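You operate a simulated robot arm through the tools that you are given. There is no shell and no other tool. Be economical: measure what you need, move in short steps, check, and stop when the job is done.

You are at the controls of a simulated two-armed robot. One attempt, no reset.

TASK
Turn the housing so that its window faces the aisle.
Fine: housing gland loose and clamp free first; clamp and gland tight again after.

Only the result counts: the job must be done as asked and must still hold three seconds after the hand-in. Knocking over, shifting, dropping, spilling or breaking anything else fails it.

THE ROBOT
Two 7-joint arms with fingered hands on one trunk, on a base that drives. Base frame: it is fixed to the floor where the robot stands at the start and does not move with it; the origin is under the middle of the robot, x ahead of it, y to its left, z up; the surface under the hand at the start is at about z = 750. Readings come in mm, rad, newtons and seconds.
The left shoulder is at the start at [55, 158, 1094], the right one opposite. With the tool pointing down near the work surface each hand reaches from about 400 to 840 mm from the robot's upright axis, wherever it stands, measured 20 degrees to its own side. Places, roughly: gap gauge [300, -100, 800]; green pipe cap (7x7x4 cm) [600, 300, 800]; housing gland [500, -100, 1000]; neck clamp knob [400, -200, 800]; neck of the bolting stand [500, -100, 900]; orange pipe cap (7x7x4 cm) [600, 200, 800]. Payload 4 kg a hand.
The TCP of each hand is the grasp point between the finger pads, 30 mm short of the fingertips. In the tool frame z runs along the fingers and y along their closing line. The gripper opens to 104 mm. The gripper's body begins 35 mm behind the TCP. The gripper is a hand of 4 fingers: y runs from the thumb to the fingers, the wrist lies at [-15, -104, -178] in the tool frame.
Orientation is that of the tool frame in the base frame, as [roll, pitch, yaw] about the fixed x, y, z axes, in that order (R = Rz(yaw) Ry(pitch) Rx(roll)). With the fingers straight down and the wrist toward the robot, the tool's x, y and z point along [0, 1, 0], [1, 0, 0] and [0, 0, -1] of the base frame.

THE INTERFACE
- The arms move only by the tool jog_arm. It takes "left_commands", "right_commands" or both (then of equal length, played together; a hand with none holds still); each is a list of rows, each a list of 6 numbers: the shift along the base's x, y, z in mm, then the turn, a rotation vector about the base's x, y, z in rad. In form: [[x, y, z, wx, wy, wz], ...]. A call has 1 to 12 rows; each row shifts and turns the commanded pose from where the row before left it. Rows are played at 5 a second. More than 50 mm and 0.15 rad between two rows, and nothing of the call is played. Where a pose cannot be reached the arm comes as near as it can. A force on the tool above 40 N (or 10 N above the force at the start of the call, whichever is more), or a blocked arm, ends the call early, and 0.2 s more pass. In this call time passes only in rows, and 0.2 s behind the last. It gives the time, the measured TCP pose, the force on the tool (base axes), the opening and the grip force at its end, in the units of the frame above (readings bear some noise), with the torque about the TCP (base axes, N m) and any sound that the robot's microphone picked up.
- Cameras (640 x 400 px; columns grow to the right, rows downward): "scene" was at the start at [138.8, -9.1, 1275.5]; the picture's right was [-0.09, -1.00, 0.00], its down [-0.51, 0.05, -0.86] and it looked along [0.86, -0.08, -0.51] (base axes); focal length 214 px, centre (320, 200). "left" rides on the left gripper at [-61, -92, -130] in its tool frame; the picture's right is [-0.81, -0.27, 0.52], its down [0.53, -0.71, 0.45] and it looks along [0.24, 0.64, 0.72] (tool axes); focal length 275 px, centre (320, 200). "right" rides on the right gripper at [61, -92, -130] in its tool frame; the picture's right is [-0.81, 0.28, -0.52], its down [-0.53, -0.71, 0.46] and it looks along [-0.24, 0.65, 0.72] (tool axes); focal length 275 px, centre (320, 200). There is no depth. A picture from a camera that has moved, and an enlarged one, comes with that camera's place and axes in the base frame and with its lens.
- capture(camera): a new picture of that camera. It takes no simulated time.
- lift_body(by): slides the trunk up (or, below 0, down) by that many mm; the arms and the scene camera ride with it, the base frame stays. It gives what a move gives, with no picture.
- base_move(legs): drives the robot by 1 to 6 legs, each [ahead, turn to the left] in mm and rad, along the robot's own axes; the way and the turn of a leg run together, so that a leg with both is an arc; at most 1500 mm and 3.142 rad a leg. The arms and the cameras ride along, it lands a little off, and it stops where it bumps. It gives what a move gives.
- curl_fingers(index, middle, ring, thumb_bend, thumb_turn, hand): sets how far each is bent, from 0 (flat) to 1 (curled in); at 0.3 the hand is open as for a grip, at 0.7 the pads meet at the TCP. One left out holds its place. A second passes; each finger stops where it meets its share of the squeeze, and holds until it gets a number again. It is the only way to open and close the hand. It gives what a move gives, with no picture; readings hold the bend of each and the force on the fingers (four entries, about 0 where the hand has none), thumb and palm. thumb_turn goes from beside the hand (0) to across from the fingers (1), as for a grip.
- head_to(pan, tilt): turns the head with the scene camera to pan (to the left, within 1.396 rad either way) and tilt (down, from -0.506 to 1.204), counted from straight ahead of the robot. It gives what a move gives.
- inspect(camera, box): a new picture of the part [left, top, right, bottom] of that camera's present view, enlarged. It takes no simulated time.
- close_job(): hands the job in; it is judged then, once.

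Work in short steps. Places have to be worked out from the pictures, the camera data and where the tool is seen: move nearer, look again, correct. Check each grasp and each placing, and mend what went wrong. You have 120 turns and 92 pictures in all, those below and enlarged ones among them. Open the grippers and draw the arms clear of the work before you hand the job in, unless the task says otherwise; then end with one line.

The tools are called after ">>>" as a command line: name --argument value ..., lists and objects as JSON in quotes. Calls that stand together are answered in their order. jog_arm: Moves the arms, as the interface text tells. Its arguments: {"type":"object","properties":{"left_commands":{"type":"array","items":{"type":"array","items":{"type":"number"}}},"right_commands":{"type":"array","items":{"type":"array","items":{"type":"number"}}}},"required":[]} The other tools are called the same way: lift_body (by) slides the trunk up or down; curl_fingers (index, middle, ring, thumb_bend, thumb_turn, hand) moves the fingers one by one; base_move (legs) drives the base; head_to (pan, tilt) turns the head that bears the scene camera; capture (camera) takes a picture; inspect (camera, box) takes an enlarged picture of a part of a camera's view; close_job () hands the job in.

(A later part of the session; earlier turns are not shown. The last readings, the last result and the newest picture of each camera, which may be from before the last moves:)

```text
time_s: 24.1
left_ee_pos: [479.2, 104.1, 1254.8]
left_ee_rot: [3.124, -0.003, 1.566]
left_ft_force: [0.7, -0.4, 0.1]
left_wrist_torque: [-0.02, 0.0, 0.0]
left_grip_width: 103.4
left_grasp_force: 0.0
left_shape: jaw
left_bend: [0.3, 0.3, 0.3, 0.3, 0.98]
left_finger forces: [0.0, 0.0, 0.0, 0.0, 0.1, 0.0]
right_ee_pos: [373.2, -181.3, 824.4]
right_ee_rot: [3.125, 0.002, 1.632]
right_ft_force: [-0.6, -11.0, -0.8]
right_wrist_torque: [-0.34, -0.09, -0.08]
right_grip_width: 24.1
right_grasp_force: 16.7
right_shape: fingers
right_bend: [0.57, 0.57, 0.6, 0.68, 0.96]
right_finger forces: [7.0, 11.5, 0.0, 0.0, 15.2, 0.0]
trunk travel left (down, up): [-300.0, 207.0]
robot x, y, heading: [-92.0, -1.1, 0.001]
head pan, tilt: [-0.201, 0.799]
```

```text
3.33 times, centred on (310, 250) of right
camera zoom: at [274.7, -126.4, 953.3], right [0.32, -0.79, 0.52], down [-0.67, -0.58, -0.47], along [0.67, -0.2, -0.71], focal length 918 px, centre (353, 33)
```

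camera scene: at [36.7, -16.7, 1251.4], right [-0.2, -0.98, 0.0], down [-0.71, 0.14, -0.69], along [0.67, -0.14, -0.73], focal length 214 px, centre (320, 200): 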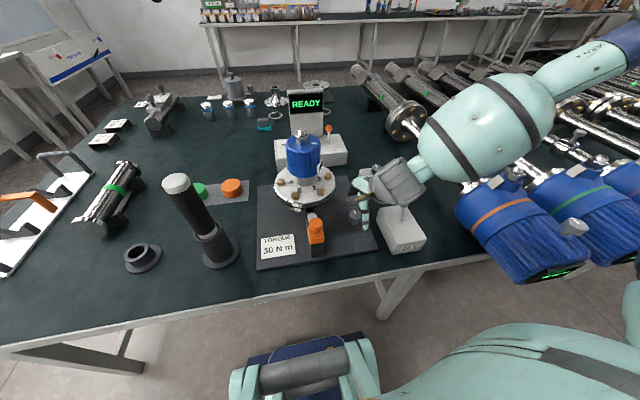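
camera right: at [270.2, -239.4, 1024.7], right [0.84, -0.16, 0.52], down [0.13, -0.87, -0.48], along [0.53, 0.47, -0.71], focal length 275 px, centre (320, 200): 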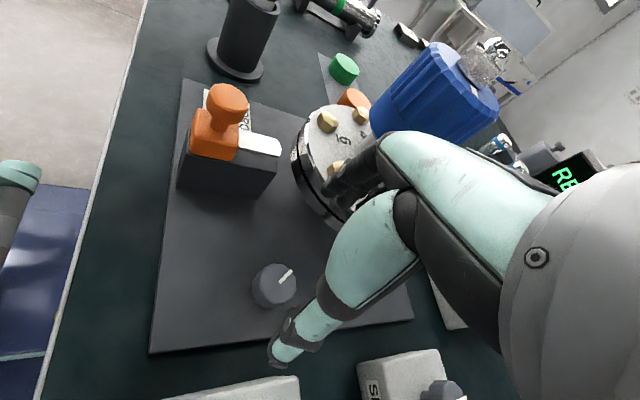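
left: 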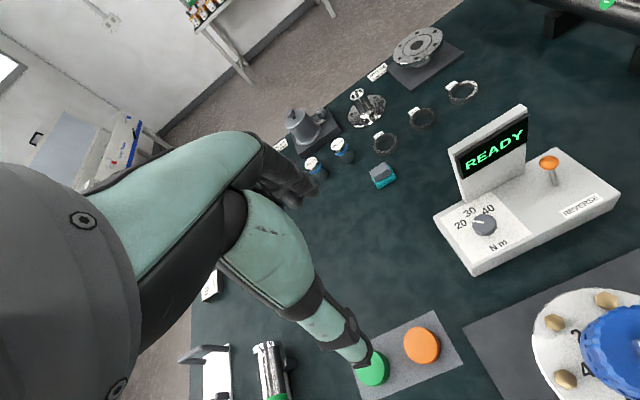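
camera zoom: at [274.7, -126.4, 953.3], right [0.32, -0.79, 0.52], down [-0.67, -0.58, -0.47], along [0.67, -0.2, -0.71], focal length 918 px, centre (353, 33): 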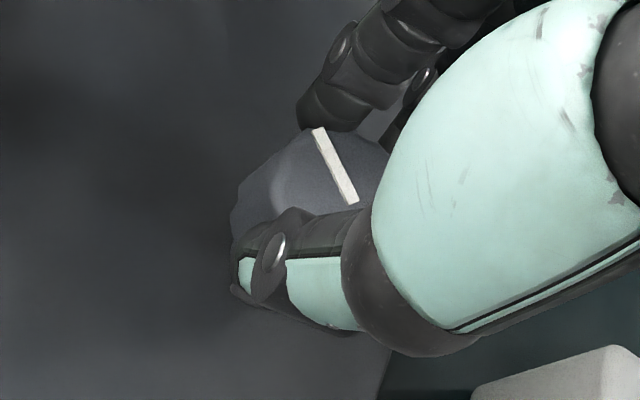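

Pointer now ~53° and moving with the hand. Continue.

>>> jog_arm --right_commands '[[0, 0, 0, 0, 0, 0.13], [0, 0, 0, 0, 0, 0.13], [0, 0, 0, 0, 0, 0.13], [0, 0, 0, 0, 0, 0.13]]'

>>> inspect --camera "right" --box '[240, 190, 380, 310]'

```text
time_s: 25.1
left_ee_pos: [480.4, 104.2, 1254.2]
left_ee_rot: [3.125, -0.004, 1.565]
left_ft_force: [-0.6, 0.0, -0.8]
left_wrist_torque: [-0.03, -0.01, -0.04]
left_grip_width: 103.9
left_grasp_force: 0.0
left_shape: jaw
left_bend: [0.3, 0.3, 0.3, 0.3, 0.98]
left_finger forces: [0.0, 0.0, 0.1, 0.0, 0.0, 0.1]
right_ee_pos: [374.3, -181.4, 823.9]
right_ee_rot: [3.121, 0.001, 2.154]
right_ft_force: [1.1, -15.9, -1.0]
right_wrist_torque: [-0.38, -0.02, -0.1]
right_grip_width: 23.4
right_grasp_force: 16.2
right_shape: fingers
right_bend: [0.59, 0.59, 0.6, 0.67, 0.96]
right_finger forces: [5.1, 10.3, 0.0, 0.0, 17.1, 0.0]
trunk travel left (down, up): [-300.0, 207.0]
robot x, y, heading: [-90.9, -0.8, 0.003]
head pan, tilt: [-0.201, 0.799]
```

```text
3.33 times, centred on (310, 250) of right
camera zoom: at [261.1, -182.1, 953.2], right [0.67, -0.53, 0.52], down [-0.29, -0.83, -0.47], along [0.68, 0.16, -0.71], focal length 918 px, centre (353, 33)
```

zoom: 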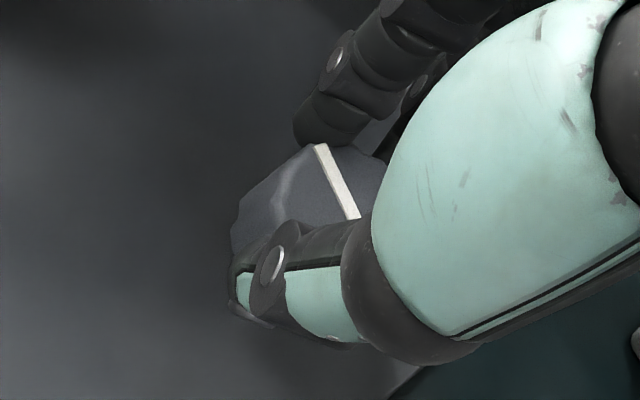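

Turned along to ~83°. I relieve the side load by a few mm and continue.

>>> jog_arm --right_commands '[[0, -3, 0, 0, 0, 0.1], [0, -1, 0, 0, 0, 0.12], [0, 0, 0, 0, 0, 0.12], [0, 0, 0, 0, 0, 0.12]]'

>>> inspect --camera "right" --box '[240, 190, 380, 310]'

```text
time_s: 26.1
left_ee_pos: [479.0, 106.0, 1253.7]
left_ee_rot: [3.127, -0.003, 1.566]
left_ft_force: [0.7, -0.2, 0.9]
left_wrist_torque: [0.01, 0.01, -0.01]
left_grip_width: 104.0
left_grasp_force: 0.0
left_shape: jaw
left_bend: [0.3, 0.3, 0.3, 0.3, 0.98]
left_finger forces: [0.1, 0.0, 0.0, 0.1, 0.1, 0.1]
right_ee_pos: [372.7, -184.0, 822.6]
right_ee_rot: [3.123, -0.001, 2.617]
right_ft_force: [6.1, -4.6, -2.9]
right_wrist_torque: [-0.11, -0.23, -0.09]
right_grip_width: 19.4
right_grasp_force: 14.2
right_shape: fingers
right_bend: [0.6, 0.59, 0.6, 0.69, 0.94]
right_finger forces: [4.9, 10.8, 0.0, 0.1, 12.5, 0.0]
trunk travel left (down, up): [-300.0, 207.0]
robot x, y, heading: [-92.5, -2.0, 0.004]
head pan, tilt: [-0.201, 0.799]
```

```text
3.33 times, centred on (310, 250) of right
camera zoom: at [272.4, -234.0, 953.0], right [0.83, -0.18, 0.52], down [0.11, -0.88, -0.47], along [0.54, 0.45, -0.71], focal length 918 px, centre (353, 33)
```

zoom: 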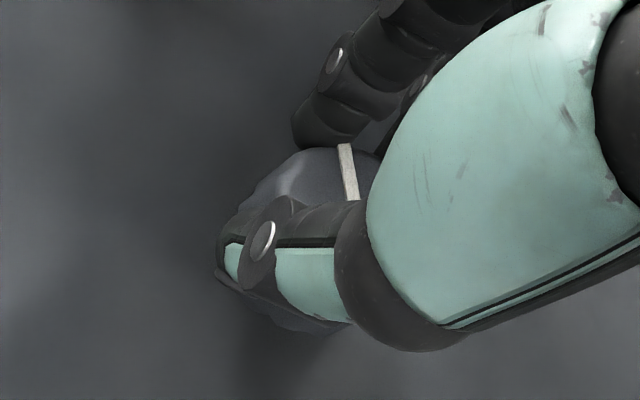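

Pointer at ~91°, grip slipped on the last part. I regrip once more to learn whether 90° is the stop.

>>> curl_fingers --hand "right" --index 0.3 --middle 0.3 --ring 0.3 --thumb_bend 0.3

>>> jog_arm --right_commands '[[0, 0, 40, 0, 0, 0], [0, 0, 0, 0, 0, -0.14], [0, 0, 0, 0, 0, -0.14], [0, 0, 0, 0, 0, -0.14], [0, 0, 0, 0, 0, -0.14], [0, 0, 0, 0, 0, -0.14], [0, 0, 0, 0, 0, -0.14], [0, 0, 0, 0, 0, -0.14], [0, 0, 0, 0, 0, -0.14], [0, 0, 0, 0, 0, -0.14], [0, 0, 0, 0, 0, -0.14]]'

>>> inspect --camera "right" --box '[220, 210, 340, 310]'

```text
time_s: 27.1
left_ee_pos: [479.8, 107.1, 1254.7]
left_ee_rot: [3.127, -0.001, 1.566]
left_ft_force: [-0.3, -0.3, -0.1]
left_wrist_torque: [0.0, 0.03, -0.01]
left_grip_width: 104.0
left_grasp_force: 0.1
left_shape: jaw
left_bend: [0.3, 0.3, 0.3, 0.3, 0.98]
left_finger forces: [0.0, 0.1, 0.0, 0.0, 0.0, 0.0]
right_ee_pos: [374.0, -184.7, 824.1]
right_ee_rot: [3.123, -0.002, 2.613]
right_ft_force: [0.2, -0.7, -1.1]
right_wrist_torque: [0.0, 0.0, 0.0]
right_grip_width: 102.9
right_grasp_force: 0.1
right_shape: fingers
right_bend: [0.3, 0.3, 0.3, 0.3, 0.97]
right_finger forces: [0.0, 0.1, 0.0, 0.0, 0.0, 0.0]
trunk travel left (down, up): [-300.0, 207.0]
robot x, y, heading: [-89.8, 2.3, -0.001]
head pan, tilt: [-0.201, 0.799]
```

```text
time_s: 29.5
left_ee_pos: [479.7, 107.1, 1253.6]
left_ee_rot: [3.126, -0.001, 1.566]
left_ft_force: [0.5, 0.1, 0.4]
left_wrist_torque: [0.02, 0.01, 0.02]
left_grip_width: 103.6
left_grasp_force: 0.2
left_shape: jaw
left_bend: [0.3, 0.3, 0.3, 0.3, 0.98]
left_finger forces: [0.1, 0.0, 0.0, 0.0, 0.0, 0.1]
right_ee_pos: [373.5, -183.9, 863.3]
right_ee_rot: [3.125, 0.001, 1.21]
right_ft_force: [-0.1, -0.3, 1.0]
right_wrist_torque: [0.0, 0.0, 0.0]
right_grip_width: 102.7
right_grasp_force: 0.0
right_shape: fingers
right_bend: [0.3, 0.3, 0.3, 0.3, 0.97]
right_finger forces: [0.0, 0.0, 0.0, 0.0, 0.0, 0.0]
trunk travel left (down, up): [-300.0, 207.0]
robot x, y, heading: [-92.6, -1.3, -0.002]
head pan, tilt: [-0.201, 0.799]
```

```text
4.00 times, centred on (280, 260) of right
camera zoom: at [306.4, -93.8, 993.1], right [-0.04, -0.85, 0.52], down [-0.85, -0.25, -0.47], along [0.53, -0.46, -0.71], focal length 1101 px, centre (480, -40)
```

zoom: 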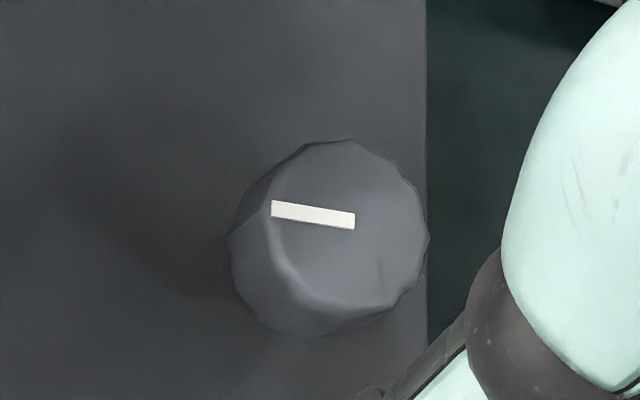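

Pointer now at ~97°. Regrip and test a further turn.

>>> jog_arm --right_commands '[[2, 4, -20, 0, 0, 0], [0, 0, -19, 0, 0, 0]]'

>>> curl_fingers --hand "right" --index 0.75 --middle 0.75 --ring 0.5 --thumb_bend 0.8

>>> jog_arm --right_commands '[[0, 0, 0, 0, 0, 0.13], [0, 0, 0, 0, 0, 0.13], [0, 0, 0, 0, 0, 0.13]]'

>>> inspect --camera "right" --box '[240, 190, 380, 310]'

```text
time_s: 30.1
left_ee_pos: [478.6, 108.2, 1253.8]
left_ee_rot: [3.125, -0.001, 1.565]
left_ft_force: [-0.1, -0.7, 0.3]
left_wrist_torque: [0.0, -0.03, 0.0]
left_grip_width: 103.8
left_grasp_force: 0.1
left_shape: jaw
left_bend: [0.3, 0.3, 0.3, 0.3, 0.98]
left_finger forces: [0.1, 0.0, 0.0, 0.0, 0.0, 0.1]
right_ee_pos: [375.4, -179.4, 825.4]
right_ee_rot: [3.126, 0.001, 1.213]
right_ft_force: [0.7, -0.4, 0.4]
right_wrist_torque: [0.0, 0.01, 0.02]
right_grip_width: 102.9
right_grasp_force: 0.1
right_shape: fingers
right_bend: [0.3, 0.3, 0.3, 0.3, 0.97]
right_finger forces: [0.0, 0.0, 0.0, 0.0, 0.1, 0.1]
trunk travel left (down, up): [-300.0, 207.0]
robot x, y, heading: [-90.9, 0.4, 0.007]
head pan, tilt: [-0.201, 0.799]
```

```text
time_s: 31.1
left_ee_pos: [479.3, 107.0, 1253.6]
left_ee_rot: [3.125, -0.005, 1.566]
left_ft_force: [0.4, -0.4, -0.2]
left_wrist_torque: [0.0, 0.0, 0.02]
left_grip_width: 103.7
left_grasp_force: 0.0
left_shape: jaw
left_bend: [0.3, 0.3, 0.3, 0.3, 0.98]
left_finger forces: [0.0, 0.0, 0.0, 0.0, 0.0, 0.0]
right_ee_pos: [375.2, -180.9, 825.0]
right_ee_rot: [3.125, -0.001, 1.214]
right_ft_force: [2.9, -5.9, -2.3]
right_wrist_torque: [-0.19, -0.21, 0.01]
right_grip_width: 25.2
right_grasp_force: 16.7
right_shape: fingers
right_bend: [0.57, 0.58, 0.5, 0.66, 0.96]
right_finger forces: [8.5, 11.0, 0.0, 0.0, 14.4, 0.0]
trunk travel left (down, up): [-300.0, 207.0]
robot x, y, heading: [-95.3, -1.5, 0.006]
head pan, tilt: [-0.201, 0.799]
```

```text
time_s: 31.9
left_ee_pos: [478.5, 105.3, 1254.4]
left_ee_rot: [3.125, -0.005, 1.566]
left_ft_force: [-0.8, -0.2, 0.3]
left_wrist_torque: [0.0, 0.0, 0.03]
left_grip_width: 103.9
left_grasp_force: 0.0
left_shape: jaw
left_bend: [0.3, 0.3, 0.3, 0.3, 0.98]
left_finger forces: [0.0, 0.1, 0.1, 0.0, 0.0, 0.0]
right_ee_pos: [374.7, -182.6, 825.7]
right_ee_rot: [3.125, -0.001, 1.602]
right_ft_force: [-0.4, -16.0, -2.2]
right_wrist_torque: [-0.48, -0.09, -0.37]
right_grip_width: 23.5
right_grasp_force: 19.8
right_shape: fingers
right_bend: [0.58, 0.6, 0.5, 0.68, 0.94]
right_finger forces: [7.3, 16.7, 0.1, 0.0, 14.8, 0.0]
trunk travel left (down, up): [-300.0, 207.0]
robot x, y, heading: [-94.4, -0.8, 0.0]
head pan, tilt: [-0.201, 0.799]
```

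```text
3.33 times, centred on (310, 250) of right
camera zoom: at [279.3, -124.3, 953.7], right [0.29, -0.8, 0.52], down [-0.69, -0.56, -0.47], along [0.66, -0.22, -0.71], focal length 918 px, centre (353, 33)
```

zoom: 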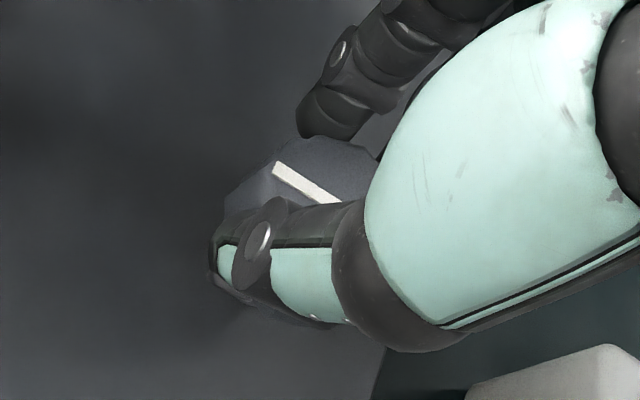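

Torque jumped to -0.37 with the pointer staying at ~97°: that's the free-end stop, so the clamp is free. Release, rise, and go above the gland.

>>> curl_fingers --hand "right" --index 0.3 --middle 0.3 --ring 0.3 --thumb_bend 0.3

>>> jog_arm --right_commands '[[0, 0, 40, 0, 0, -0.1], [0, 0, 45, 0, 0, -0.1], [0, 0, 45, 0, 0, -0.1], [0, 0, 45, 0, 0, -0.1], [0, 0, 45, 0, 0, 0], [0, 0, 45, 0, 0, 0], [20, 25, 10, 0, 0, 0], [20, 25, 0, 0, 0, 0], [20, 25, 0, 0, 0, 0], [20, 25, 0, 0, 0, 0], [20, 16, 0, 0, 0, 0]]'

>>> capture --camera "right"

>>> capture --camera "scene"

```text
time_s: 32.9
left_ee_pos: [480.1, 107.2, 1253.7]
left_ee_rot: [3.124, -0.002, 1.564]
left_ft_force: [-0.4, -0.2, -0.1]
left_wrist_torque: [0.02, -0.01, -0.01]
left_grip_width: 103.9
left_grasp_force: 0.0
left_shape: jaw
left_bend: [0.3, 0.3, 0.3, 0.3, 0.98]
left_finger forces: [0.0, 0.0, 0.0, 0.0, 0.1, 0.1]
right_ee_pos: [375.2, -180.0, 825.5]
right_ee_rot: [3.125, 0.0, 1.604]
right_ft_force: [0.2, -0.1, 0.2]
right_wrist_torque: [-0.02, -0.01, 0.01]
right_grip_width: 102.6
right_grasp_force: 0.1
right_shape: fingers
right_bend: [0.3, 0.3, 0.3, 0.3, 0.97]
right_finger forces: [0.0, 0.0, 0.0, 0.0, 0.0, 0.1]
trunk travel left (down, up): [-300.0, 207.0]
robot x, y, heading: [-92.7, 0.3, -0.002]
head pan, tilt: [-0.201, 0.799]
```

```text
time_s: 35.3
left_ee_pos: [479.1, 106.7, 1253.4]
left_ee_rot: [3.125, 0.001, 1.566]
left_ft_force: [0.7, -0.2, -0.2]
left_wrist_torque: [0.03, 0.0, 0.03]
left_grip_width: 103.9
left_grasp_force: 0.0
left_shape: jaw
left_bend: [0.3, 0.3, 0.3, 0.3, 0.98]
left_finger forces: [0.0, 0.1, 0.0, 0.0, 0.0, 0.0]
right_ee_pos: [427.5, -120.0, 1097.7]
right_ee_rot: [3.123, 0.002, 1.203]
right_ft_force: [0.9, 0.3, 0.4]
right_wrist_torque: [0.0, -0.03, 0.01]
right_grip_width: 102.9
right_grasp_force: 0.2
right_shape: fingers
right_bend: [0.3, 0.3, 0.3, 0.3, 0.97]
right_finger forces: [0.1, 0.1, 0.1, 0.0, 0.0, 0.0]
right hand out of reach, approached as far as the arm can: row 9, 10, 11
trunk travel left (down, up): [-300.0, 207.0]
robot x, y, heading: [-91.9, 0.3, -0.001]
head pan, tilt: [-0.201, 0.799]
```

```text
55 pictures are left
camera right: at [361.8, -28.9, 1226.6], right [-0.04, -0.85, 0.52], down [-0.85, -0.24, -0.47], along [0.52, -0.46, -0.71], focal length 275 px, centre (320, 200)
```

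right: 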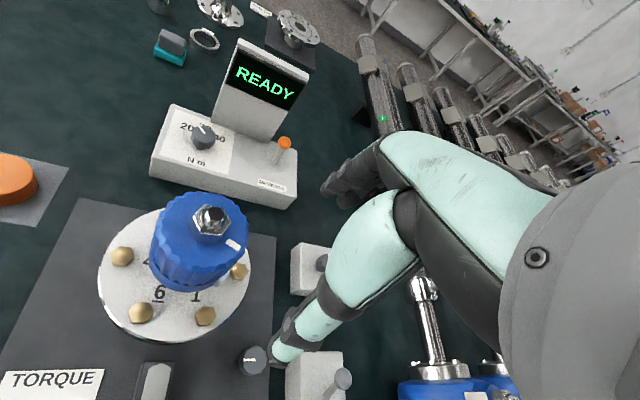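

```text
54 pictures are left
camera scene: at [36.0, -16.8, 1251.5], right [-0.2, -0.98, 0.0], down [-0.71, 0.14, -0.69], along [0.67, -0.14, -0.73], focal length 214 px, centre (320, 200)
```

scene: 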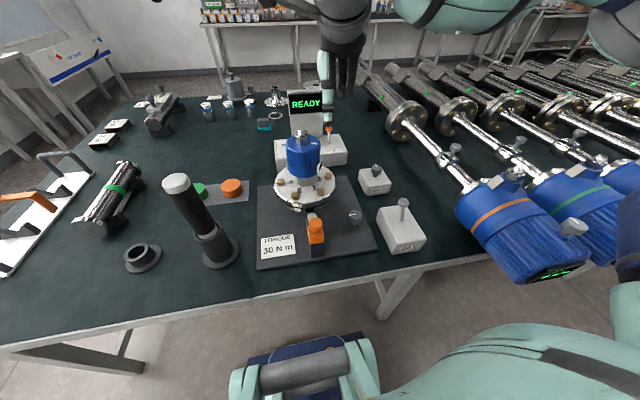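

The clamp knob stays put and upright posture limits the reach; I raise the trunk so the arm works lower relative to the shoulder, and zoom the gland.

>>> inspect --camera "right" --box '[140, 170, 260, 270]'

>>> inspect --camera "scene" --box '[260, 110, 350, 180]'

>>> lift_body --by 200

```text
4.00 times, centred on (200, 220) of right
camera zoom: at [361.8, -28.9, 1226.6], right [-0.04, -0.85, 0.52], down [-0.85, -0.24, -0.47], along [0.52, -0.46, -0.71], focal length 1101 px, centre (800, 120)
```

zoom: 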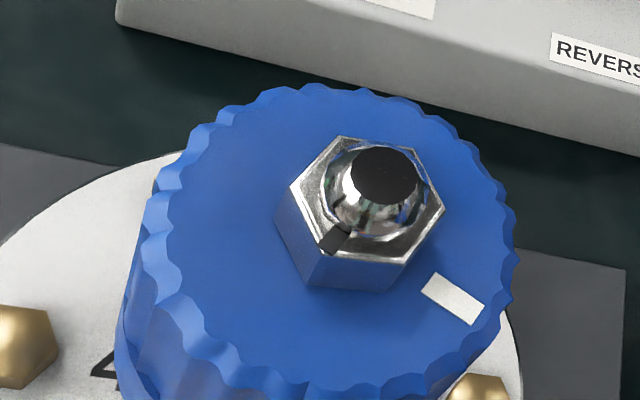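

```text
5.71 times, centred on (305, 145) of scene
camera zoom: at [36.0, -16.8, 1251.5], right [-0.2, -0.98, 0.0], down [-0.71, 0.14, -0.69], along [0.67, -0.14, -0.73], focal length 1226 px, centre (406, 514)
```

zoom: 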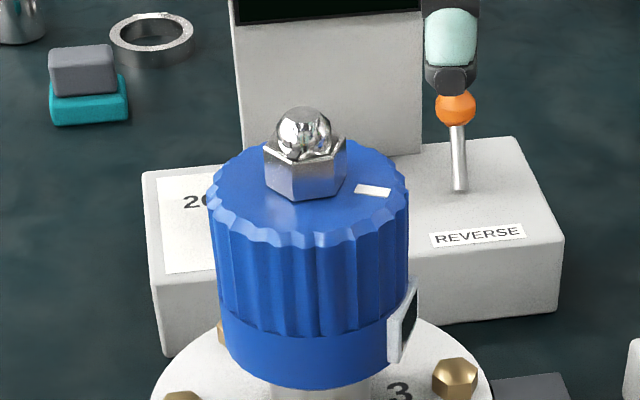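

```text
time_s: 37.5
left_ee_pos: [479.4, 107.5, 1454.5]
left_ee_rot: [3.124, -0.002, 1.565]
left_ft_force: [0.9, 0.0, 0.2]
left_wrist_torque: [0.0, -0.01, -0.03]
left_grip_width: 104.1
left_grasp_force: 0.0
left_shape: jaw
left_bend: [0.3, 0.3, 0.3, 0.3, 0.98]
left_finger forces: [0.0, 0.0, 0.0, 0.1, 0.0, 0.0]
right_ee_pos: [425.7, -119.4, 1298.0]
right_ee_rot: [3.124, 0.002, 1.203]
right_ft_force: [0.0, -0.4, 0.0]
right_wrist_torque: [0.02, 0.0, -0.02]
right_grip_width: 102.9
right_grasp_force: 0.0
right_shape: fingers
right_bend: [0.3, 0.3, 0.3, 0.3, 0.97]
right_finger forces: [0.0, 0.0, 0.0, 0.0, 0.0, 0.0]
trunk travel left (down, up): [-500.0, 7.0]
robot x, y, heading: [-92.7, 0.8, 0.001]
head pan, tilt: [-0.201, 0.799]
```

Hex top at ~(483,-67,985), housing top ~z 964. I move above it with the closing line along x.

>>> jog_arm --right_commands '[[14, 13, -10, 0, 0, 0.12], [14, 13, -40, 0, 0, 0.12], [14, 13, -40, 0, 0, 0.12], [14, 13, -40, 0, 0, 0], [0, 0, -40, 0, 0, 0], [0, 0, -38, 0, 0, 0]]'

>>> head_to --pan -0.2 --tilt 0.9

>>> capture --camera "scene"

>>> capture --camera "right"

```text
time_s: 38.9
left_ee_pos: [479.0, 107.8, 1455.2]
left_ee_rot: [3.123, -0.004, 1.566]
left_ft_force: [-0.2, -0.3, 0.2]
left_wrist_torque: [-0.03, 0.02, 0.01]
left_grip_width: 103.8
left_grasp_force: 0.0
left_shape: jaw
left_bend: [0.3, 0.3, 0.3, 0.3, 0.98]
left_finger forces: [0.0, 0.1, 0.1, 0.0, 0.0, 0.0]
right_ee_pos: [462.1, -114.8, 1102.0]
right_ee_rot: [3.123, -0.001, 1.564]
right_ft_force: [0.6, -0.1, -0.8]
right_wrist_torque: [-0.03, 0.01, 0.0]
right_grip_width: 103.0
right_grasp_force: 0.0
right_shape: fingers
right_bend: [0.3, 0.3, 0.3, 0.3, 0.97]
right_finger forces: [0.1, 0.1, 0.1, 0.0, 0.0, 0.0]
right hand out of reach, approached as far as the arm can: row 3, 4, 5, 6
trunk travel left (down, up): [-500.0, 7.0]
robot x, y, heading: [-93.1, -0.3, 0.003]
head pan, tilt: [-0.201, 0.799]
```

```text
time_s: 39.6
left_ee_pos: [480.5, 107.1, 1454.5]
left_ee_rot: [3.124, -0.001, 1.565]
left_ft_force: [0.0, -0.8, 0.5]
left_wrist_torque: [-0.01, -0.03, 0.0]
left_grip_width: 103.9
left_grasp_force: 0.1
left_shape: jaw
left_bend: [0.3, 0.3, 0.3, 0.3, 0.98]
left_finger forces: [0.0, 0.0, 0.1, 0.0, 0.0, 0.0]
right_ee_pos: [460.8, -113.8, 1103.1]
right_ee_rot: [3.122, -0.001, 1.564]
right_ft_force: [-0.3, 0.4, 0.4]
right_wrist_torque: [0.0, -0.02, -0.03]
right_grip_width: 102.9
right_grasp_force: 0.1
right_shape: fingers
right_bend: [0.3, 0.3, 0.3, 0.3, 0.97]
right_finger forces: [0.0, 0.1, 0.1, 0.1, 0.1, 0.1]
trunk travel left (down, up): [-500.0, 7.0]
robot x, y, heading: [-85.1, -0.8, 0.001]
head pan, tilt: [-0.201, 0.901]
```

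```text
51 pictures are left
camera scene: at [33.3, -15.8, 1443.8], right [-0.2, -0.98, 0.0], down [-0.78, 0.15, -0.61], along [0.6, -0.12, -0.79], focal length 214 px, centre (320, 200)
```

scene: 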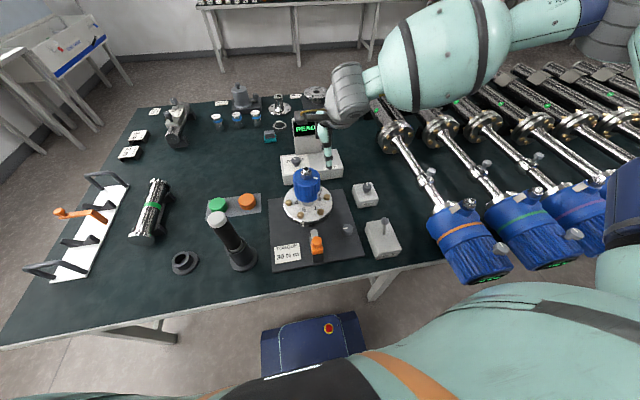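

```text
50 pictures are left
camera right: at [367.9, -52.8, 1231.7], right [0.26, -0.81, 0.52], down [-0.71, -0.53, -0.47], along [0.66, -0.25, -0.71], focal length 275 px, centre (320, 200)
```

right: 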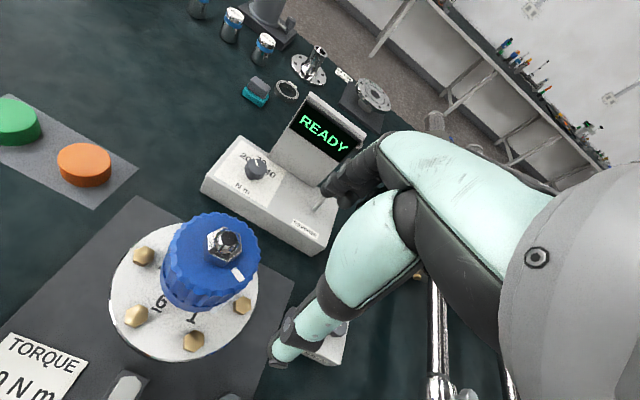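

The right arm can't cross over this far at this heading; turning the robot 0.25 rad left puts the gland on the right arm's own side. I do that (hand is above everything).

>>> base_move --legs '[[0, 0.27]]'

>>> capture --camera "right"

```text
time_s: 41.0
left_ee_pos: [432.4, 254.8, 1453.9]
left_ee_rot: [3.128, -0.004, 1.833]
left_ft_force: [-0.2, 0.4, 0.3]
left_wrist_torque: [0.0, 0.0, 0.0]
left_grip_width: 103.8
left_grasp_force: 0.1
left_shape: jaw
left_bend: [0.3, 0.3, 0.3, 0.3, 0.98]
left_finger forces: [0.1, 0.0, 0.0, 0.1, 0.1, 0.0]
right_ee_pos: [473.6, 35.4, 1102.8]
right_ee_rot: [3.125, -0.004, 1.835]
right_ft_force: [0.0, -0.9, -0.8]
right_wrist_torque: [0.0, -0.02, 0.0]
right_grip_width: 102.8
right_grasp_force: 0.1
right_shape: fingers
right_bend: [0.3, 0.3, 0.3, 0.3, 0.97]
right_finger forces: [0.0, 0.0, 0.0, 0.0, 0.0, 0.0]
trunk travel left (down, up): [-500.0, 7.0]
robot x, y, heading: [-90.8, -1.4, 0.27]
head pan, tilt: [-0.201, 0.901]
```

```text
49 pictures are left
camera right: at [366.3, 68.8, 1231.7], right [0.47, -0.72, 0.52], down [-0.54, -0.7, -0.47], along [0.7, -0.06, -0.71], focal length 275 px, centre (320, 200)
```

right: 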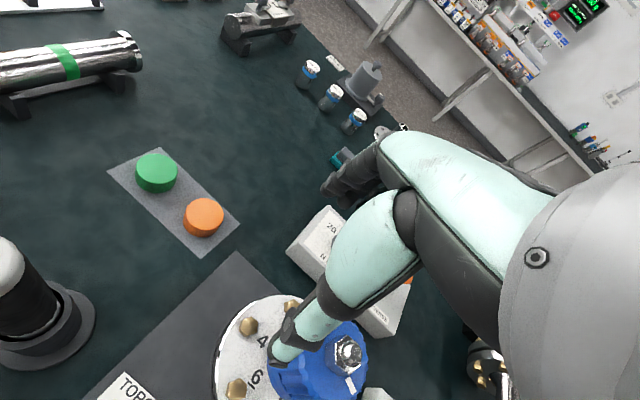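

Gland ray again gives ~(485,-68). Move above it at z 1060, yaw ~1.6.

>>> jog_arm --right_commands '[[3, -20, 0, 0, 0, -0.06], [3, -20, 0, 0, 0, -0.06], [2, -20, 0, 0, 0, -0.06], [2, -20, -20, 0, 0, -0.05], [0, -22, -20, 0, 0, 0]]'

>>> capture --camera "right"

```text
time_s: 42.2
left_ee_pos: [414.2, 249.7, 1462.3]
left_ee_rot: [3.113, -0.004, 1.834]
left_ft_force: [0.4, -0.5, 0.3]
left_wrist_torque: [-0.01, 0.01, 0.0]
left_grip_width: 104.0
left_grasp_force: 0.1
left_shape: jaw
left_bend: [0.3, 0.3, 0.3, 0.3, 0.98]
left_finger forces: [0.1, 0.0, 0.1, 0.1, 0.1, 0.1]
right_ee_pos: [470.9, -70.6, 1069.1]
right_ee_rot: [3.113, -0.005, 1.604]
right_ft_force: [0.5, 0.1, 0.3]
right_wrist_torque: [0.01, 0.03, 0.01]
right_grip_width: 103.3
right_grasp_force: 0.0
right_shape: fingers
right_bend: [0.3, 0.3, 0.3, 0.3, 0.98]
right_finger forces: [0.0, 0.0, 0.0, 0.1, 0.0, 0.0]
trunk travel left (down, up): [-500.0, 7.0]
robot x, y, heading: [-93.8, -3.4, 0.271]
head pan, tilt: [-0.201, 0.901]
```

```text
48 pictures are left
camera right: at [372.7, -13.2, 1197.2], right [0.29, -0.8, 0.52], down [-0.68, -0.55, -0.48], along [0.67, -0.22, -0.71], focal length 275 px, centre (320, 200)
```

right: 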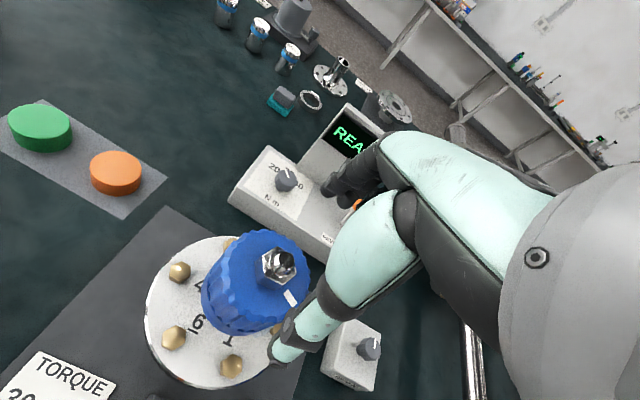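

Good reach; gland confirmed at (482,-66). Zoom on the hex for its orientation, then descend.

>>> inspect --camera "right" --box '[230, 230, 330, 320]'

>>> jog_arm --right_commands '[[6, 2, -20, 0, 0, 0], [6, 2, -25, 0, 0, 0], [0, 0, -23, 0, 0, 0]]'

>>> capture --camera "right"

```text
4.44 times, centred on (280, 275) of right
camera zoom: at [372.7, -13.2, 1197.2], right [0.29, -0.8, 0.52], down [-0.68, -0.55, -0.48], along [0.67, -0.22, -0.71], focal length 1224 px, centre (498, -133)
```

zoom: 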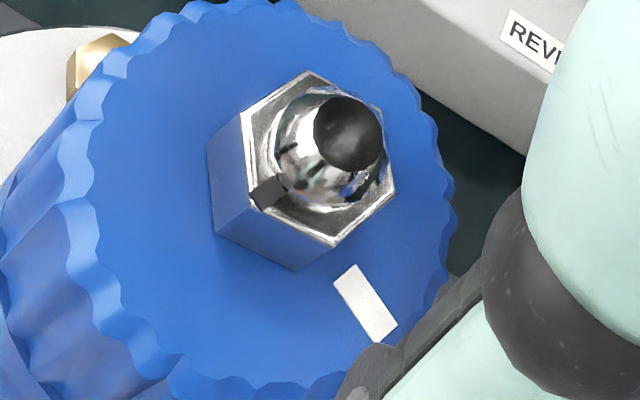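

```text
time_s: 43.0
left_ee_pos: [413.0, 250.5, 1461.3]
left_ee_rot: [3.112, -0.003, 1.835]
left_ft_force: [-0.4, 0.1, 0.5]
left_wrist_torque: [0.01, -0.03, 0.0]
left_grip_width: 103.8
left_grasp_force: 0.1
left_shape: jaw
left_bend: [0.3, 0.3, 0.3, 0.3, 0.98]
left_finger forces: [0.1, 0.0, 0.1, 0.1, 0.0, 0.1]
right_ee_pos: [482.6, -65.9, 1002.4]
right_ee_rot: [3.11, -0.006, 1.603]
right_ft_force: [-0.6, -0.1, -0.2]
right_wrist_torque: [-0.01, 0.0, 0.01]
right_grip_width: 103.1
right_grasp_force: 0.1
right_shape: fingers
right_bend: [0.3, 0.3, 0.3, 0.3, 0.98]
right_finger forces: [0.0, 0.0, 0.0, 0.1, 0.1, 0.0]
trunk travel left (down, up): [-500.0, 7.0]
robot x, y, heading: [-91.7, 1.4, 0.267]
head pan, tilt: [-0.201, 0.901]
```

```text
46 pictures are left
camera right: at [385.2, -8.4, 1130.5], right [0.29, -0.8, 0.52], down [-0.68, -0.55, -0.48], along [0.67, -0.22, -0.71], focal length 275 px, centre (320, 200)
```

right: 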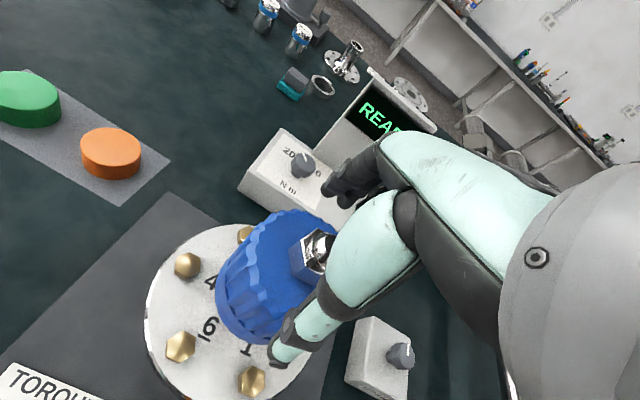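

Hand is around the hex, flats roughly matching the closing line. Close.

>>> curl_fingers --hand "right" --index 0.75 --middle 0.75 --ring 0.5 --thumb_bend 0.75

>>> inspect --camera "right" --box '[220, 190, 380, 310]'

```text
time_s: 44.0
left_ee_pos: [414.6, 249.9, 1460.9]
left_ee_rot: [3.113, -0.003, 1.834]
left_ft_force: [0.1, 0.4, 0.5]
left_wrist_torque: [0.02, 0.03, 0.02]
left_grip_width: 103.8
left_grasp_force: 0.0
left_shape: jaw
left_bend: [0.3, 0.3, 0.3, 0.3, 0.98]
left_finger forces: [0.0, 0.1, 0.1, 0.1, 0.1, 0.1]
right_ee_pos: [484.2, -65.8, 1005.3]
right_ee_rot: [3.111, -0.005, 1.603]
right_ft_force: [3.4, -1.5, 5.5]
right_wrist_torque: [-0.05, -0.1, 0.04]
right_grip_width: 76.9
right_grasp_force: 16.7
right_shape: fingers
right_bend: [0.44, 0.47, 0.5, 0.4, 0.97]
right_finger forces: [8.7, 9.2, 0.0, 0.2, 14.9, 0.1]
trunk travel left (down, up): [-500.0, 7.0]
robot x, y, heading: [-92.4, 0.8, 0.272]
head pan, tilt: [-0.201, 0.901]
```

```text
3.33 times, centred on (300, 250) of right
camera zoom: at [385.3, -8.9, 1131.0], right [0.29, -0.8, 0.52], down [-0.68, -0.55, -0.48], along [0.68, -0.22, -0.7], focal length 918 px, centre (387, 33)
```

zoom: 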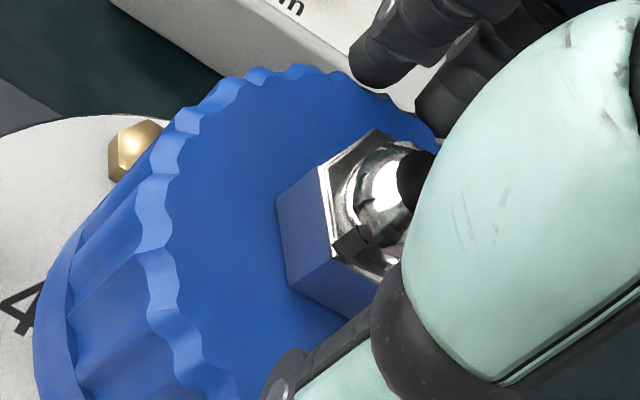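

The grip stopped at 77 mm: the tips are on the housing, not the nut (useful later as the housing grip). Open, rise 12 mm, and close again.

>>> curl_fingers --hand "right" --index 0.3 --middle 0.3 --ring 0.3 --thumb_bend 0.3

>>> jog_arm --right_commands '[[0, 0, 11, 0, 0, 0]]'

>>> curl_fingers --hand "right" --index 0.75 --middle 0.75 --ring 0.5 --thumb_bend 0.75

>>> inspect --camera "right" --box '[220, 190, 380, 310]'

```text
time_s: 45.0
left_ee_pos: [414.6, 249.8, 1460.7]
left_ee_rot: [3.111, -0.002, 1.835]
left_ft_force: [-0.3, 0.1, -0.3]
left_wrist_torque: [0.01, -0.02, 0.02]
left_grip_width: 103.7
left_grasp_force: 0.0
left_shape: jaw
left_bend: [0.3, 0.3, 0.3, 0.3, 0.98]
left_finger forces: [0.0, 0.1, 0.0, 0.1, 0.0, 0.0]
right_ee_pos: [482.1, -66.2, 1003.1]
right_ee_rot: [3.11, -0.005, 1.605]
right_ft_force: [-0.5, 0.3, 0.0]
right_wrist_torque: [0.0, 0.01, 0.01]
right_grip_width: 102.8
right_grasp_force: 0.0
right_shape: fingers
right_bend: [0.3, 0.3, 0.3, 0.3, 0.97]
right_finger forces: [0.1, 0.1, 0.0, 0.1, 0.1, 0.1]
trunk travel left (down, up): [-500.0, 7.0]
robot x, y, heading: [-93.9, -3.8, 0.267]
head pan, tilt: [-0.201, 0.901]
```

```text
time_s: 45.4
left_ee_pos: [413.5, 251.6, 1461.9]
left_ee_rot: [3.112, -0.002, 1.835]
left_ft_force: [0.1, 0.3, 0.7]
left_wrist_torque: [0.01, 0.0, 0.01]
left_grip_width: 104.0
left_grasp_force: 0.1
left_shape: jaw
left_bend: [0.3, 0.3, 0.3, 0.3, 0.98]
left_finger forces: [0.0, 0.1, 0.1, 0.1, 0.0, 0.1]
right_ee_pos: [481.9, -65.6, 1014.7]
right_ee_rot: [3.111, -0.004, 1.605]
right_ft_force: [0.0, 0.4, -0.6]
right_wrist_torque: [-0.01, 0.02, -0.04]
right_grip_width: 102.8
right_grasp_force: 0.1
right_shape: fingers
right_bend: [0.3, 0.3, 0.3, 0.3, 0.97]
right_finger forces: [0.1, 0.0, 0.0, 0.0, 0.1, 0.0]
trunk travel left (down, up): [-500.0, 7.0]
robot x, y, heading: [-94.2, -3.3, 0.272]
head pan, tilt: [-0.201, 0.901]
```

```text
time_s: 46.4
left_ee_pos: [413.6, 251.3, 1461.6]
left_ee_rot: [3.111, -0.004, 1.833]
left_ft_force: [-0.2, 0.7, -0.3]
left_wrist_torque: [-0.03, -0.02, 0.06]
left_grip_width: 104.1
left_grasp_force: 0.2
left_shape: jaw
left_bend: [0.3, 0.3, 0.3, 0.3, 0.98]
left_finger forces: [0.1, 0.1, 0.0, 0.1, 0.0, 0.1]
right_ee_pos: [482.8, -65.8, 1012.4]
right_ee_rot: [3.111, -0.005, 1.605]
right_ft_force: [-0.5, -0.3, -0.2]
right_wrist_torque: [0.0, 0.05, 0.02]
right_grip_width: 25.1
right_grasp_force: 15.2
right_shape: fingers
right_bend: [0.61, 0.66, 0.5, 0.6, 0.96]
right_finger forces: [8.4, 6.5, 0.0, 0.0, 15.2, 0.0]
trunk travel left (down, up): [-500.0, 7.0]
robot x, y, heading: [-92.3, -3.3, 0.272]
head pan, tilt: [-0.201, 0.901]
```

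```text
3.33 times, centred on (300, 250) of right
camera zoom: at [384.8, -8.7, 1140.8], right [0.29, -0.8, 0.52], down [-0.68, -0.55, -0.48], along [0.67, -0.22, -0.71], focal length 918 px, centre (387, 33)
```

zoom: 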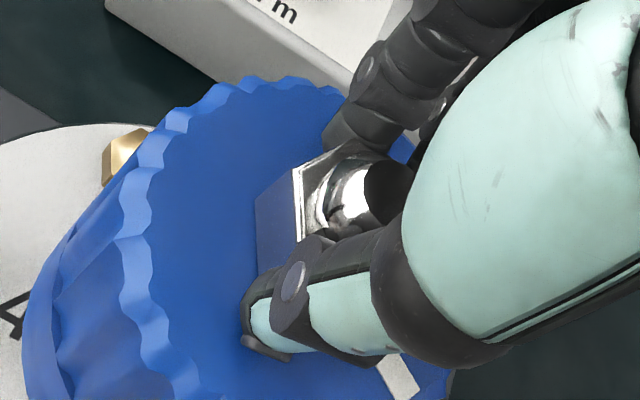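

Nut is gripped (25 mm). Turn counter-clockwise to loosen.

>>> jog_arm --right_commands '[[0, 0, 0, 0, 0, 0.1], [0, 0, 0, 0, 0, 0.1], [0, 0, 0, 0, 0, 0.1], [0, 0, 0, 0, 0, 0.1]]'

>>> inspect --camera "right" --box '[220, 190, 380, 310]'

```text
time_s: 47.4
left_ee_pos: [413.8, 250.3, 1462.2]
left_ee_rot: [3.111, -0.002, 1.835]
left_ft_force: [0.2, -0.4, -0.1]
left_wrist_torque: [-0.01, -0.01, 0.02]
left_grip_width: 103.8
left_grasp_force: 0.0
left_shape: jaw
left_bend: [0.3, 0.3, 0.3, 0.3, 0.98]
left_finger forces: [0.0, 0.0, 0.0, 0.0, 0.0, 0.0]
right_ee_pos: [482.9, -66.2, 1014.2]
right_ee_rot: [3.11, -0.006, 2.005]
right_ft_force: [-0.1, 1.4, -0.3]
right_wrist_torque: [0.01, 0.03, -0.03]
right_grip_width: 25.0
right_grasp_force: 15.2
right_shape: fingers
right_bend: [0.61, 0.66, 0.5, 0.61, 0.94]
right_finger forces: [8.7, 6.6, 0.0, 0.0, 14.9, 0.1]
trunk travel left (down, up): [-500.0, 7.0]
robot x, y, heading: [-91.9, -2.4, 0.271]
head pan, tilt: [-0.201, 0.901]
```

```text
3.33 times, centred on (300, 250) of right
camera zoom: at [369.2, -51.6, 1140.9], right [0.58, -0.63, 0.52], down [-0.41, -0.78, -0.48], along [0.71, 0.06, -0.71], focal length 918 px, centre (387, 33)
```

zoom: 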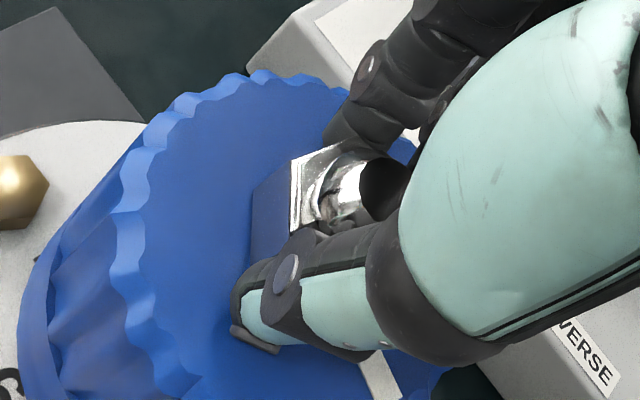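

The nut follows the hand at low torque; I must check that the housing has not turned along.

>>> head_to --pan -0.4 --tilt 0.8

>>> capture --camera "scene"

>>> inspect --camera "scene" --box '[260, 150, 380, 230]'

```text
time_s: 48.1
left_ee_pos: [414.5, 249.5, 1462.0]
left_ee_rot: [3.112, -0.005, 1.834]
left_ft_force: [-0.2, 0.0, 0.0]
left_wrist_torque: [0.01, -0.03, 0.0]
left_grip_width: 104.0
left_grasp_force: 0.1
left_shape: jaw
left_bend: [0.3, 0.3, 0.3, 0.3, 0.98]
left_finger forces: [0.1, 0.0, 0.0, 0.1, 0.0, 0.0]
right_ee_pos: [482.7, -65.1, 1014.6]
right_ee_rot: [3.113, -0.005, 2.003]
right_ft_force: [1.0, -0.7, -0.3]
right_wrist_torque: [0.02, 0.02, 0.01]
right_grip_width: 25.0
right_grasp_force: 14.6
right_shape: fingers
right_bend: [0.61, 0.66, 0.5, 0.61, 0.94]
right_finger forces: [8.8, 6.7, 0.1, 0.0, 14.9, 0.1]
trunk travel left (down, up): [-500.0, 7.0]
robot x, y, heading: [-90.9, -5.4, 0.268]
head pan, tilt: [-0.4, 0.799]
```

```text
42 pictures are left
camera scene: at [39.1, -0.4, 1451.6], right [-0.13, -0.99, 0.01], down [-0.72, 0.09, -0.69], along [0.68, -0.09, -0.73], focal length 214 px, centre (320, 200)
```

scene: 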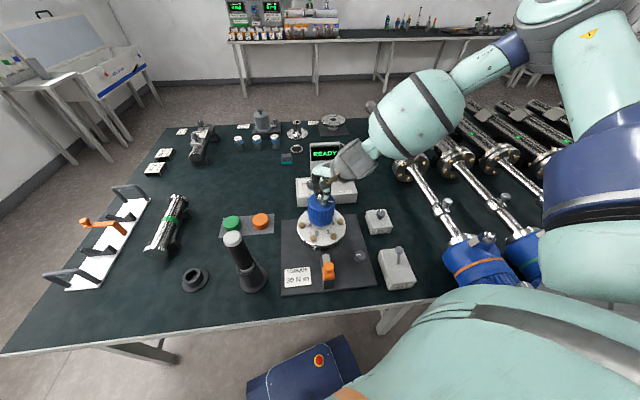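

```text
5.00 times, centred on (320, 190) of scene
camera zoom: at [39.1, -0.4, 1451.6], right [-0.13, -0.99, 0.01], down [-0.72, 0.09, -0.69], along [0.68, -0.09, -0.73], focal length 1072 px, centre (320, 250)
```

zoom: 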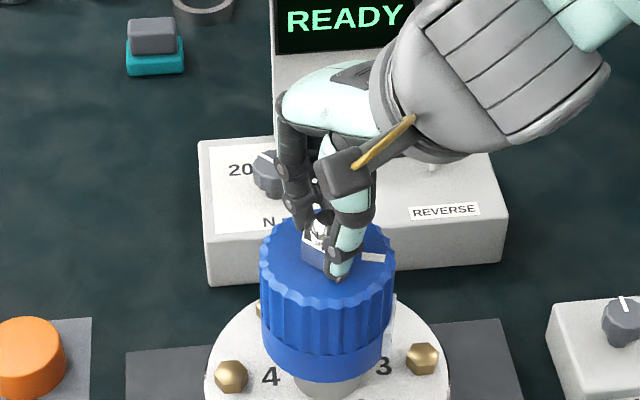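

The tag is still at about -105°, so the housing stayed while the nut turned. Continue loosening.

>>> jog_arm --right_commands '[[0, 0, 0, 0, 0, 0.12], [0, 0, 0, 0, 0, 0.12], [0, 0, 0, 0, 0, 0.12], [0, 0, 0, 0, 0, 0.12], [0, 0, 0, 0, 0, 0.12], [0, 0, 0, 0, 0, 0.12]]'

>>> capture --camera "right"

>>> inspect --camera "scene" --box '[260, 150, 380, 230]'

```text
time_s: 49.5
left_ee_pos: [414.6, 251.2, 1461.9]
left_ee_rot: [3.112, -0.003, 1.836]
left_ft_force: [0.1, -0.2, -0.7]
left_wrist_torque: [0.01, 0.01, -0.01]
left_grip_width: 104.1
left_grasp_force: 0.1
left_shape: jaw
left_bend: [0.3, 0.3, 0.3, 0.3, 0.98]
left_finger forces: [0.0, 0.0, 0.0, 0.1, 0.1, 0.0]
right_ee_pos: [482.1, -65.9, 1012.9]
right_ee_rot: [3.111, -0.006, 2.728]
right_ft_force: [-0.4, 1.6, -0.2]
right_wrist_torque: [-0.02, 0.08, 0.0]
right_grip_width: 25.2
right_grasp_force: 15.6
right_shape: fingers
right_bend: [0.61, 0.67, 0.5, 0.62, 0.94]
right_finger forces: [8.8, 7.1, 0.0, 0.0, 15.0, 0.0]
trunk travel left (down, up): [-500.0, 7.0]
robot x, y, heading: [-90.7, -0.1, 0.27]
head pan, tilt: [-0.4, 0.799]
```

```text
40 pictures are left
camera right: at [387.6, -129.6, 1140.8], right [0.85, -0.09, 0.52], down [0.21, -0.85, -0.48], along [0.49, 0.51, -0.71], focal length 275 px, centre (320, 200)
```

right: 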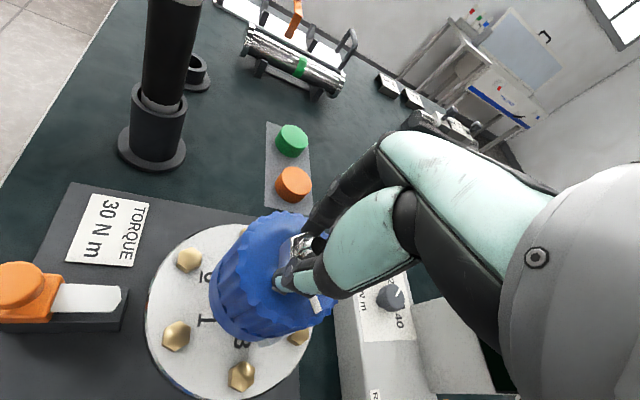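

```text
5.00 times, centred on (320, 190) of scene
camera zoom: at [39.2, 0.0, 1451.6], right [-0.13, -0.99, 0.01], down [-0.72, 0.09, -0.69], along [0.68, -0.09, -0.73], focal length 1072 px, centre (320, 250)
```

zoom: 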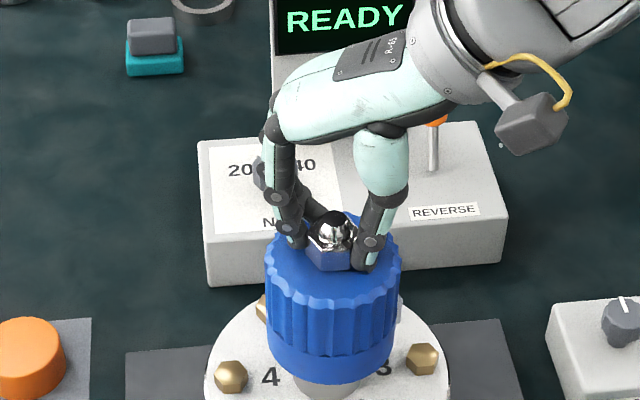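

The tag in this view appears to have come along counter-clockwise: with the clamp free the housing turns with the nut. I zoom to verify.

>>> inspect --camera "right" --box '[200, 200, 360, 350]'

```text
2.67 times, centred on (280, 275) of right
camera zoom: at [387.6, -129.6, 1140.8], right [0.85, -0.09, 0.52], down [0.21, -0.85, -0.48], along [0.49, 0.51, -0.71], focal length 734 px, centre (427, 0)
```

zoom: 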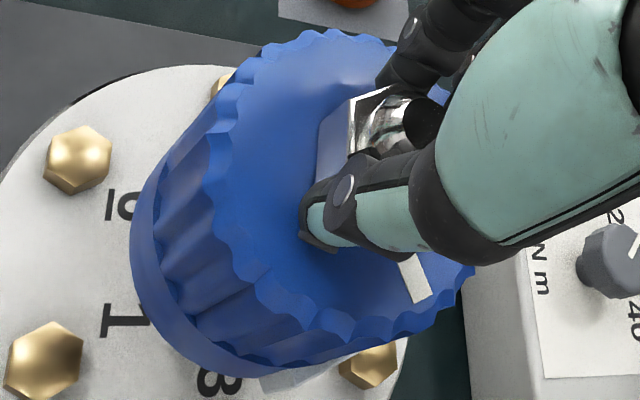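

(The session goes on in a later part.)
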